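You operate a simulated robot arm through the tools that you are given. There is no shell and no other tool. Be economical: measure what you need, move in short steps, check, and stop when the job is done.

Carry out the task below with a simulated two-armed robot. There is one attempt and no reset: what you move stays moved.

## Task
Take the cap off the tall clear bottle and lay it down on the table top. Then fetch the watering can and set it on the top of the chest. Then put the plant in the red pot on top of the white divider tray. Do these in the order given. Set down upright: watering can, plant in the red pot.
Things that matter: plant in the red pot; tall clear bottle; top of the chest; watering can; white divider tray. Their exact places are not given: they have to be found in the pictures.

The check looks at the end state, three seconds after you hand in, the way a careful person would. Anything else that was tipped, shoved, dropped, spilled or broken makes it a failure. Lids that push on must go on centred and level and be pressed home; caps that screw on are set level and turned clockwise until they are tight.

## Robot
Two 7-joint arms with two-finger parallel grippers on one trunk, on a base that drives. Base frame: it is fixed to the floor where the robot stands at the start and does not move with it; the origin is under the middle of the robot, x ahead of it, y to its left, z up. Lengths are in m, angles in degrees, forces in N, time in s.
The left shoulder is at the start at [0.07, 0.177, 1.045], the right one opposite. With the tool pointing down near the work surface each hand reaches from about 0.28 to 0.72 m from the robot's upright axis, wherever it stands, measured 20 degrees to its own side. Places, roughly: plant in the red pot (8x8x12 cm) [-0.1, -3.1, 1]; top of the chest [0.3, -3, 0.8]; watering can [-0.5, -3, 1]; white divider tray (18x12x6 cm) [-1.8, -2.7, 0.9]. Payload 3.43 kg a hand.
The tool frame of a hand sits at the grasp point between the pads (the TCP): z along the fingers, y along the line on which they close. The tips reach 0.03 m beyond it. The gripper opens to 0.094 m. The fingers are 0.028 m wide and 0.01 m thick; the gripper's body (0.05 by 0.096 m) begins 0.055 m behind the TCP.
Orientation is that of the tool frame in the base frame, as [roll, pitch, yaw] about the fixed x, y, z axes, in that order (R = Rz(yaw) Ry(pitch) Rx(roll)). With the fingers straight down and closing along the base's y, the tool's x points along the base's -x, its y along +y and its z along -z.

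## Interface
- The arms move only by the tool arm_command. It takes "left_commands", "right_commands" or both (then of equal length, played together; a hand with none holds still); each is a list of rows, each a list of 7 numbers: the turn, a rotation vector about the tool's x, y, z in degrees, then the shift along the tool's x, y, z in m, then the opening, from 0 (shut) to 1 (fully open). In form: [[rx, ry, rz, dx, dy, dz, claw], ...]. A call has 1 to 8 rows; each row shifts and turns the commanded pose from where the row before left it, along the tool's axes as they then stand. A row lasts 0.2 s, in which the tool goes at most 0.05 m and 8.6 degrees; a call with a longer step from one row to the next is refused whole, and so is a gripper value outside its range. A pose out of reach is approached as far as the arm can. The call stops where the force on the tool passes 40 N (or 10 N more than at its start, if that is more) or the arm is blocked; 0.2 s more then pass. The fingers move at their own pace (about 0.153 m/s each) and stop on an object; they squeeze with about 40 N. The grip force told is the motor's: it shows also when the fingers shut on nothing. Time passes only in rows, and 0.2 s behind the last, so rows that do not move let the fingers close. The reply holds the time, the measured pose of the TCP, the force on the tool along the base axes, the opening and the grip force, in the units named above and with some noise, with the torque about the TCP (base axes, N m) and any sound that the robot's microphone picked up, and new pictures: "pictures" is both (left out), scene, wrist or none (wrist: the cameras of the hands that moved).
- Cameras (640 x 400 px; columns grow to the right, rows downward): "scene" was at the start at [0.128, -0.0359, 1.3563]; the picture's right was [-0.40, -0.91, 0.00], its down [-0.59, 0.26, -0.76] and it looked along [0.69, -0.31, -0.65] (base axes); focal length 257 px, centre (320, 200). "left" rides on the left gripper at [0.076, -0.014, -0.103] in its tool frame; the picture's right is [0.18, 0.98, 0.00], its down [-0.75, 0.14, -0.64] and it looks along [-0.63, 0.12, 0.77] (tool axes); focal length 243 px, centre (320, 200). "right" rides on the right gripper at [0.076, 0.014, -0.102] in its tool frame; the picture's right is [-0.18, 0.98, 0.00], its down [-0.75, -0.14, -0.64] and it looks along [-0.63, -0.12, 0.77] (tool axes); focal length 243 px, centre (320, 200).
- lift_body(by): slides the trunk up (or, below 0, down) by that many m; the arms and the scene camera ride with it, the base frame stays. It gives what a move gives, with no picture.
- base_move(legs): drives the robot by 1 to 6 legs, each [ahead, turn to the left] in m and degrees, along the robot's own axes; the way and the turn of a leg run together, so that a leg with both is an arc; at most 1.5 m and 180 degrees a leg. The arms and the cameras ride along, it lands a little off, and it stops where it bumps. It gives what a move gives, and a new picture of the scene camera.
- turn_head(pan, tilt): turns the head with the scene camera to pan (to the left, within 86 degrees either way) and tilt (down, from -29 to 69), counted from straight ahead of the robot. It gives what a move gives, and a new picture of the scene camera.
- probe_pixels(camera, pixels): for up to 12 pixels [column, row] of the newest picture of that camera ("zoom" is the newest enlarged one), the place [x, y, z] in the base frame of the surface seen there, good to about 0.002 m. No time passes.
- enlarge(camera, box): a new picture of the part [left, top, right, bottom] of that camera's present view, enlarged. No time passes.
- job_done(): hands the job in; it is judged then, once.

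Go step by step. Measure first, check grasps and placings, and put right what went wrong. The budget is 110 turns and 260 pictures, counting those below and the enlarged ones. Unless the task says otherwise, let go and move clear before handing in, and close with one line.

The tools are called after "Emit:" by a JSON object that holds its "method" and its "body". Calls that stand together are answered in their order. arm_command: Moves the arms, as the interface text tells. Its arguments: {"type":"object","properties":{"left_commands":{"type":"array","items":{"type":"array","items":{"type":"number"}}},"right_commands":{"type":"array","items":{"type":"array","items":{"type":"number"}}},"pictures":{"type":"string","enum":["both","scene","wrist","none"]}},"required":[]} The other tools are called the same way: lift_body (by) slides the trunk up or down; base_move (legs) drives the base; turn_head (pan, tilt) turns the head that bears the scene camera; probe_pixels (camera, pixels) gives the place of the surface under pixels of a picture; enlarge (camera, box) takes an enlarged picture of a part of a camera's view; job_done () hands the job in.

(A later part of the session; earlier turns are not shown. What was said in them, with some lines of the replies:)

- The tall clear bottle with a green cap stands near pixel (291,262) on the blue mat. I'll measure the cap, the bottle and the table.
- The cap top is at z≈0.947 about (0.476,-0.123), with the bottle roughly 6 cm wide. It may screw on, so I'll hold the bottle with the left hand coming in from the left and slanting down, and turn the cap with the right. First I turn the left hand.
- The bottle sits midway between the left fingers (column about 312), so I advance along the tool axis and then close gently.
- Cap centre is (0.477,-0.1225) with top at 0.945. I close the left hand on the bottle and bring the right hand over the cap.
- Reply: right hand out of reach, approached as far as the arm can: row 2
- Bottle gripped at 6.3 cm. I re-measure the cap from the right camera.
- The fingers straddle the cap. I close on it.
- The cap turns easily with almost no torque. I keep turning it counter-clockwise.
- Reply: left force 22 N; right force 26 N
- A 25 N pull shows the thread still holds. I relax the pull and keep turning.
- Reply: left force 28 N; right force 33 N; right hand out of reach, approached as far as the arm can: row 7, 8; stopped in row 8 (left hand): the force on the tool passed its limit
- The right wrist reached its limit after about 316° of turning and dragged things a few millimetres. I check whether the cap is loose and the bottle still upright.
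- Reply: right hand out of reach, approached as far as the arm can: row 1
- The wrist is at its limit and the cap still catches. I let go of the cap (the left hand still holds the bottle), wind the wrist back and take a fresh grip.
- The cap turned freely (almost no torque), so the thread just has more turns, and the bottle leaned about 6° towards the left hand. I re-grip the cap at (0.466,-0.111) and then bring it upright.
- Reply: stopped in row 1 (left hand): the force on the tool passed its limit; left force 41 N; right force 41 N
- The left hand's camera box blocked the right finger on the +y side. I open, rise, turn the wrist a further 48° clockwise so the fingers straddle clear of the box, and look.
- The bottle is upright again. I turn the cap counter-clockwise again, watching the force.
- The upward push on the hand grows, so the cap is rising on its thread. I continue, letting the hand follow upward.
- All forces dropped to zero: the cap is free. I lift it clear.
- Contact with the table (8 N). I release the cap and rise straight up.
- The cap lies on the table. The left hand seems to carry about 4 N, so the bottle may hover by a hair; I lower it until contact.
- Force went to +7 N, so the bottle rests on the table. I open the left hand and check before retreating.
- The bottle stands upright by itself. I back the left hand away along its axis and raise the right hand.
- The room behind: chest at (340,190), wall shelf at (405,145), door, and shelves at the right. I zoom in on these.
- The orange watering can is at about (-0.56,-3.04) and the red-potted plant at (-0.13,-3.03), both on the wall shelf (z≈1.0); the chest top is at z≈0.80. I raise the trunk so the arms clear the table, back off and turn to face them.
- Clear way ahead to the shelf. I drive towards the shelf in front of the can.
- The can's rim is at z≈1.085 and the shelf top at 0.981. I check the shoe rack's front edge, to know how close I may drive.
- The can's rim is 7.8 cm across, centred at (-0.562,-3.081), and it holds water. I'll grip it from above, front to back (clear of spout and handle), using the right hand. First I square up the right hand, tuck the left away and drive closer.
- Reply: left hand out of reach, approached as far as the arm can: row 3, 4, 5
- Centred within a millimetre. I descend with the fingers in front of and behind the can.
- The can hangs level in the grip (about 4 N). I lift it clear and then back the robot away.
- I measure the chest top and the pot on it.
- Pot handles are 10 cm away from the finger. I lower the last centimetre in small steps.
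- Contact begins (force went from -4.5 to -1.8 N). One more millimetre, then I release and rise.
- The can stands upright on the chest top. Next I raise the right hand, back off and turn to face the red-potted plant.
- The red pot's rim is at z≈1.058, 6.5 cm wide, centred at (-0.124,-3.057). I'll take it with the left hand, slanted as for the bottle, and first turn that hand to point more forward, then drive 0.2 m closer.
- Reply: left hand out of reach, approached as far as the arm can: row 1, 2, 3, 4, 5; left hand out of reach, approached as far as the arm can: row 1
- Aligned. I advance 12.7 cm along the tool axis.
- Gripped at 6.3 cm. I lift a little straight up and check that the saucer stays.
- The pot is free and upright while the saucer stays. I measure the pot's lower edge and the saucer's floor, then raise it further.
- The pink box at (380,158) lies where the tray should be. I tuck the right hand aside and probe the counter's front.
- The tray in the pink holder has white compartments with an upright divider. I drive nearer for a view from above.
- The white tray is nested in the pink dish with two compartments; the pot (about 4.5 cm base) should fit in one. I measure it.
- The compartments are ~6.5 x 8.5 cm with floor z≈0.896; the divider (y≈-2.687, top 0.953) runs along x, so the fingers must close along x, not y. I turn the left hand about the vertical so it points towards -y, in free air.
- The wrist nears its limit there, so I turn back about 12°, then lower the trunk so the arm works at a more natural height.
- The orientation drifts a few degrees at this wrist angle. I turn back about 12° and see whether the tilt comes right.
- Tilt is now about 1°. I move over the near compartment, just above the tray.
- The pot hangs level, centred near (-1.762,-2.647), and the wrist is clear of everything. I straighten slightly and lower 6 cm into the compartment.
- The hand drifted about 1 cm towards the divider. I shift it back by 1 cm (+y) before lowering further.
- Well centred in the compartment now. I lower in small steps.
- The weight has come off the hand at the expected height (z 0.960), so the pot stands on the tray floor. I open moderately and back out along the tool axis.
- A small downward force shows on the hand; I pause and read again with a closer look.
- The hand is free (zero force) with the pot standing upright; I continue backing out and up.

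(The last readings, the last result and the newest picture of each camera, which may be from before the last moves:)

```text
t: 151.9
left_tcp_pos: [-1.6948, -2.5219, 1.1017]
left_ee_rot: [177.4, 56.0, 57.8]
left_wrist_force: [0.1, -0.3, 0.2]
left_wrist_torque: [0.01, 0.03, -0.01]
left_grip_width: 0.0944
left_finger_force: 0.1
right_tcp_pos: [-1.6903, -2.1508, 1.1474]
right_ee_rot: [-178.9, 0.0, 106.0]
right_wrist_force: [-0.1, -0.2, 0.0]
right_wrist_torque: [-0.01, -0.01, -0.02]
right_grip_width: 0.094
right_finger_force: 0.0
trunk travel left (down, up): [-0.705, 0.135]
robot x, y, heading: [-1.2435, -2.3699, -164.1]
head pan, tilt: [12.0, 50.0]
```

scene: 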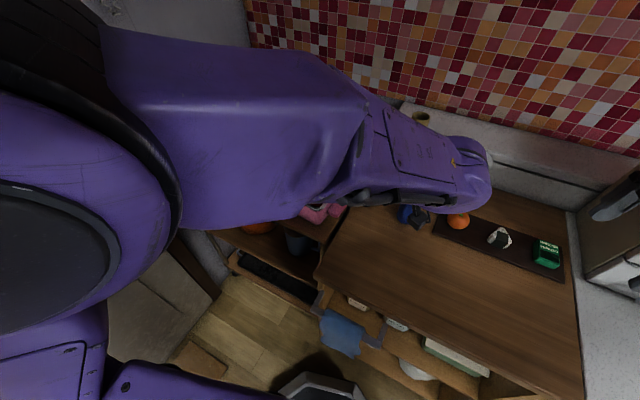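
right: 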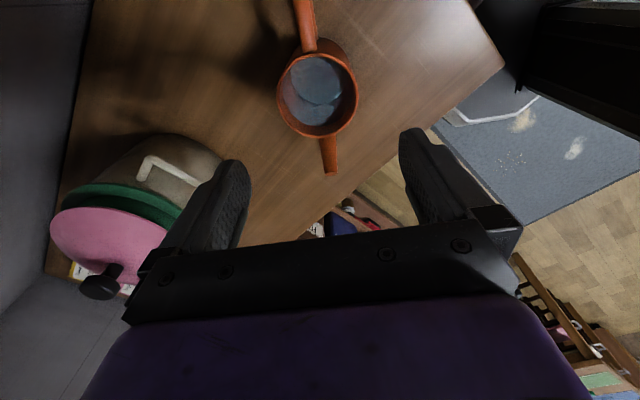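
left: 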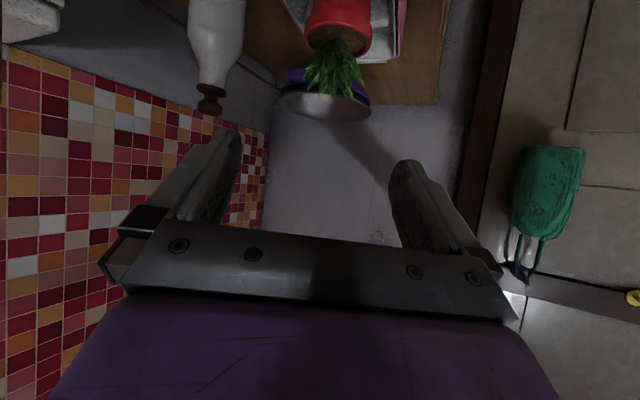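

Clear of the plant. I raise the trunk and back the robot off to view the result.

Emit:
{"method": "lift_body", "body": {"by": 0.13}}

Emit:
{"method": "base_move", "body": {"legs": [[-0.4, 0]]}}

Emit:
{"method": "turn_head", "body": {"pan": 14, "tilt": 38}}

```text
t: 153.4
left_tcp_pos: [-1.6956, -2.5184, 1.2341]
left_ee_rot: [177.8, 56.1, 57.4]
left_wrist_force: [-0.4, -0.5, 0.4]
left_wrist_torque: [0.04, -0.01, 0.0]
left_grip_width: 0.094
left_finger_force: 0.0
right_tcp_pos: [-1.6914, -2.1512, 1.2779]
right_ee_rot: [-179.0, 0.1, 105.9]
right_wrist_force: [0.9, 0.4, 0.4]
right_wrist_torque: [-0.03, -0.02, 0.04]
right_grip_width: 0.094
right_finger_force: 0.0
trunk travel left (down, up): [-0.835, 0.005]
robot x, y, heading: [-1.2419, -2.3704, -163.9]
head pan, tilt: [12.0, 50.0]
```

```text
t: 155.9
left_tcp_pos: [-1.3093, -2.409, 1.2352]
left_ee_rot: [177.6, 55.9, 57.4]
left_wrist_force: [-0.5, -0.1, 0.2]
left_wrist_torque: [0.0, -0.02, 0.03]
left_grip_width: 0.0941
left_finger_force: 0.1
right_tcp_pos: [-1.3065, -2.0414, 1.2771]
right_ee_rot: [-179.1, 0.0, 106.0]
right_wrist_force: [-0.8, 0.5, 0.3]
right_wrist_torque: [-0.01, 0.0, -0.02]
right_grip_width: 0.094
right_finger_force: 0.1
trunk travel left (down, up): [-0.835, 0.005]
robot x, y, heading: [-0.8571, -2.2602, -164.0]
head pan, tilt: [12.0, 50.0]
```

scene: 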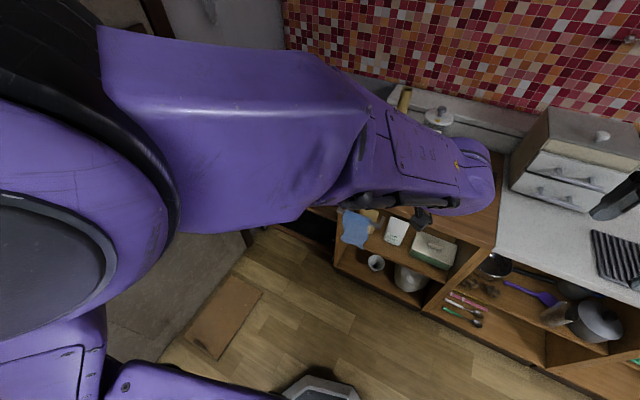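

```text
t: 156.7
left_tcp_pos: [-1.3074, -2.4095, 1.2362]
left_ee_rot: [178.4, 55.7, 58.1]
left_wrist_force: [-1.2, -1.0, -0.2]
left_wrist_torque: [0.02, 0.01, 0.0]
left_grip_width: 0.0941
left_finger_force: 0.0
right_tcp_pos: [-1.3059, -2.0408, 1.2782]
right_ee_rot: [-179.1, 0.0, 106.2]
right_wrist_force: [-0.7, 0.5, -0.5]
right_wrist_torque: [0.0, 0.03, 0.0]
right_grip_width: 0.0942
right_finger_force: 0.1
trunk travel left (down, up): [-0.835, 0.005]
robot x, y, heading: [-0.8537, -2.2584, -163.7]
head pan, tilt: [14.0, 38.0]
```

scene: 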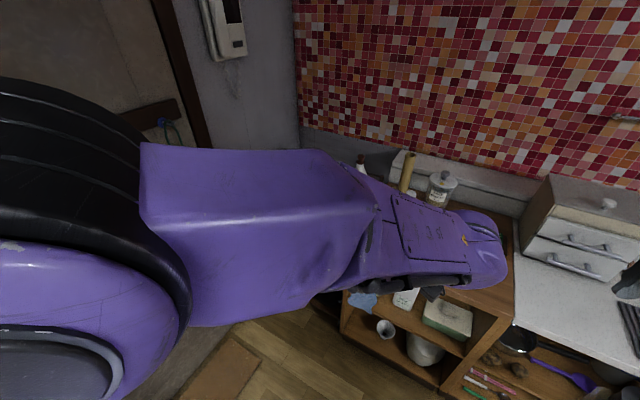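

The left arm blocks the view; I turn the robot right and look left with the head.

Emit:
{"method": "base_move", "body": {"legs": [[0, -50]]}}

Emit:
{"method": "turn_head", "body": {"pan": 70, "tilt": 30}}

```text
t: 159.3
left_tcp_pos: [-1.2639, -2.0113, 1.2348]
left_ee_rot: [178.4, 55.6, 8.3]
left_wrist_force: [0.6, 0.1, -0.4]
left_wrist_torque: [-0.01, 0.0, 0.03]
left_grip_width: 0.0941
left_finger_force: 0.1
right_tcp_pos: [-0.98, -1.7756, 1.2776]
right_ee_rot: [-179.1, -0.1, 56.1]
right_wrist_force: [-0.8, -0.6, 0.1]
right_wrist_torque: [0.0, 0.0, 0.01]
right_grip_width: 0.094
right_finger_force: 0.0
trunk travel left (down, up): [-0.835, 0.005]
robot x, y, heading: [-0.856, -2.2597, 146.3]
head pan, tilt: [14.0, 38.0]
```

scene: 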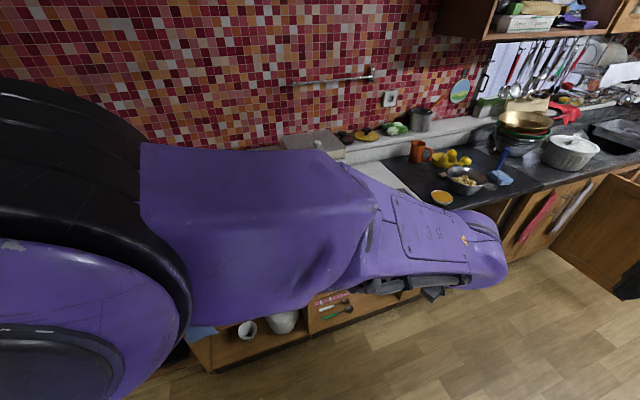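

```text
t: 160.6
left_tcp_pos: [-1.2628, -2.0113, 1.2359]
left_ee_rot: [178.5, 55.6, 8.4]
left_wrist_force: [0.3, -1.0, -0.3]
left_wrist_torque: [-0.01, -0.03, 0.01]
left_grip_width: 0.0938
left_finger_force: 0.0
right_tcp_pos: [-0.9795, -1.7762, 1.2789]
right_ee_rot: [-179.1, 0.0, 56.3]
right_wrist_force: [-0.3, -0.2, -0.4]
right_wrist_torque: [0.0, 0.0, -0.01]
right_grip_width: 0.094
right_finger_force: 0.1
trunk travel left (down, up): [-0.835, 0.005]
robot x, y, heading: [-0.8602, -2.2567, 146.2]
head pan, tilt: [70.0, 30.0]
```

scene: 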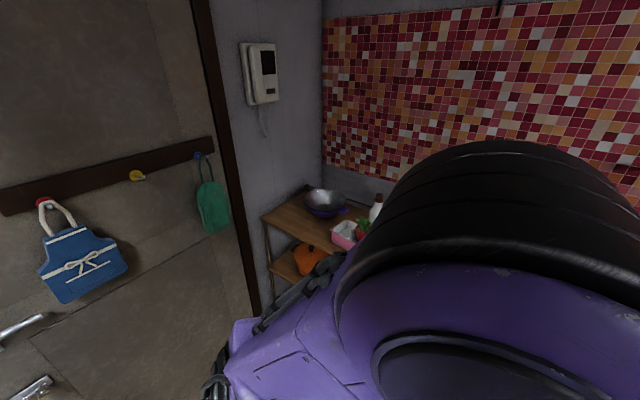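

Emit:
{"method": "base_move", "body": {"legs": [[0, -20]]}}

Emit:
{"method": "turn_head", "body": {"pan": 82, "tilt": 30}}

```text
t: 162.1
left_tcp_pos: [-1.1539, -1.8868, 1.236]
left_ee_rot: [178.5, 55.6, -11.7]
left_wrist_force: [-0.5, -0.2, -0.7]
left_wrist_torque: [0.0, 0.01, -0.01]
left_grip_width: 0.094
left_finger_force: 0.0
right_tcp_pos: [-0.807, -1.7643, 1.2769]
right_ee_rot: [-179.1, -0.1, 36.1]
right_wrist_force: [-0.4, 0.0, 0.0]
right_wrist_torque: [-0.01, 0.01, 0.0]
right_grip_width: 0.094
right_finger_force: 0.0
trunk travel left (down, up): [-0.835, 0.005]
robot x, y, heading: [-0.8563, -2.2561, 125.9]
head pan, tilt: [70.0, 30.0]
```

scene: 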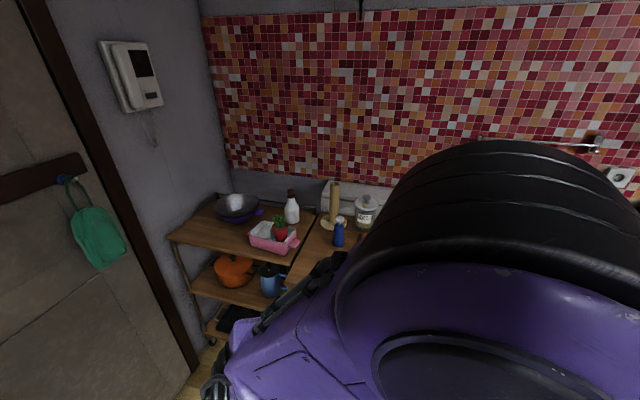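

```text
t: 162.8
left_tcp_pos: [-1.1528, -1.8857, 1.2361]
left_ee_rot: [178.6, 55.6, -11.6]
left_wrist_force: [-1.2, 0.0, -0.2]
left_wrist_torque: [-0.02, -0.03, 0.0]
left_grip_width: 0.0941
left_finger_force: 0.0
right_tcp_pos: [-0.8053, -1.7622, 1.278]
right_ee_rot: [-179.1, -0.1, 36.1]
right_wrist_force: [-0.3, -0.3, 0.9]
right_wrist_torque: [-0.01, 0.01, 0.03]
right_grip_width: 0.0939
right_finger_force: 0.0
trunk travel left (down, up): [-0.835, 0.005]
robot x, y, heading: [-0.8549, -2.2573, 126.1]
head pan, tilt: [82.0, 30.0]
```

scene: 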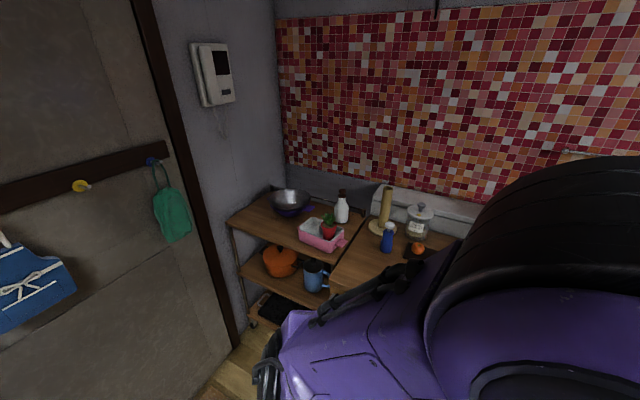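

Emit:
{"method": "enlarge", "body": {"camera": "scene", "box": [280, 180, 400, 260]}}

```text
5.00 times, centred on (340, 220) of scene
```

zoom: 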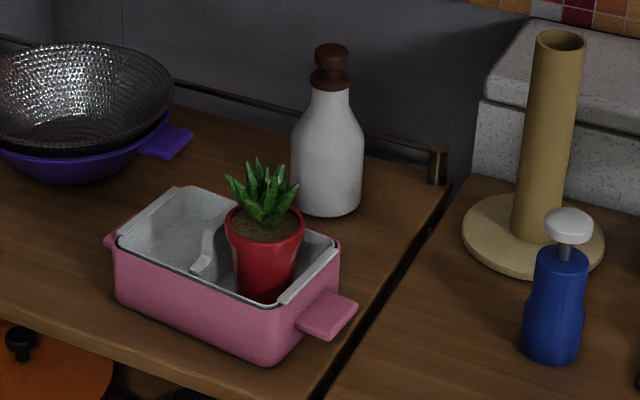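

The plant stands in the tray compartment. I check the rim for level.

Emit:
{"method": "probe_pixels", "body": {"camera": "zoom", "pixels": [[227, 225], [303, 228], [265, 240], [264, 246], [232, 212], [299, 214], [262, 290], [240, 260], [294, 262], [300, 240]]}}

Emit:
{"method": "turn_head", "body": {"pan": 82, "tilt": 32}}

```text
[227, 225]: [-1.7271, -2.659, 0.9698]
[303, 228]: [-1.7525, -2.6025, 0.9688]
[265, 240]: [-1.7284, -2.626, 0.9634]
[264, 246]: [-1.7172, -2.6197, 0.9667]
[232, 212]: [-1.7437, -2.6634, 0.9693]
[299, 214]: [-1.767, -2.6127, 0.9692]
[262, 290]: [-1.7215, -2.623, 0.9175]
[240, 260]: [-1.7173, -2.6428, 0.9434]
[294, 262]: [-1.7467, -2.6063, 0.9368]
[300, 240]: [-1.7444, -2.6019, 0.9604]
```

```text
t: 163.4
left_tcp_pos: [-1.1534, -1.8845, 1.236]
left_ee_rot: [178.5, 55.5, -11.7]
left_wrist_force: [-0.3, 0.3, -0.3]
left_wrist_torque: [-0.02, 0.0, -0.01]
left_grip_width: 0.094
left_finger_force: 0.1
right_tcp_pos: [-0.8063, -1.7634, 1.2782]
right_ee_rot: [-179.0, -0.1, 36.1]
right_wrist_force: [0.1, -0.5, 0.0]
right_wrist_torque: [-0.01, 0.02, 0.0]
right_grip_width: 0.094
right_finger_force: 0.1
trunk travel left (down, up): [-0.835, 0.005]
robot x, y, heading: [-0.8586, -2.2609, 126.3]
head pan, tilt: [82.0, 32.0]
```

scene: 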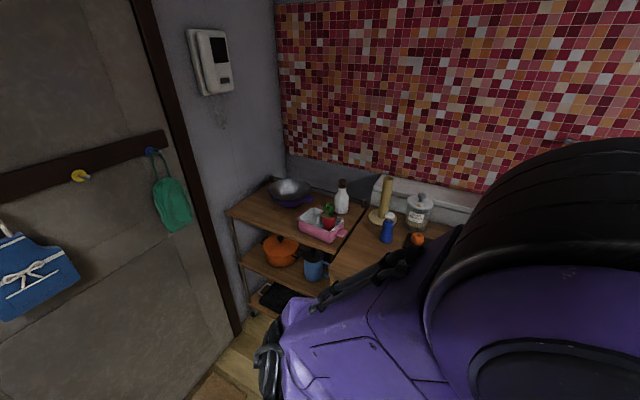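

Emit:
{"method": "enlarge", "body": {"camera": "scene", "box": [305, 195, 355, 245]}}

```text
8.00 times, centred on (330, 220) of scene
```

zoom: 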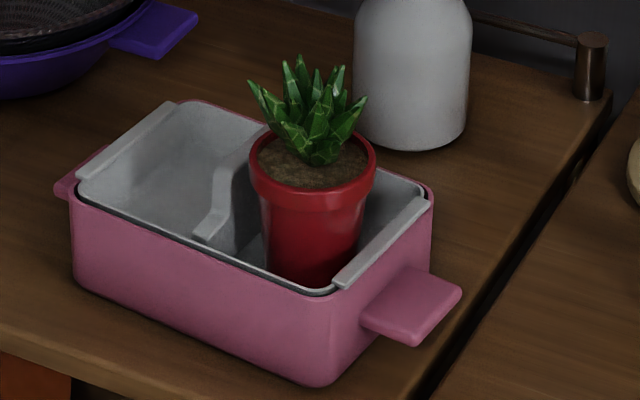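

The plant stands upright in the tray, with its rim level at about 0.969. The can and cap were also upright when last seen, and both hands are clear, so I hand in.

Emit:
{"method": "job_done", "body": {}}

```text
The job is handed in.
```

I finished all three steps in order and handed the job in; I don't have the check's result. The green cap is off the tall clear bottle and lies on the bare table top. The watering can stands upright on the chest top, and the red-potted plant stands upright in one compartment of the white divider tray.
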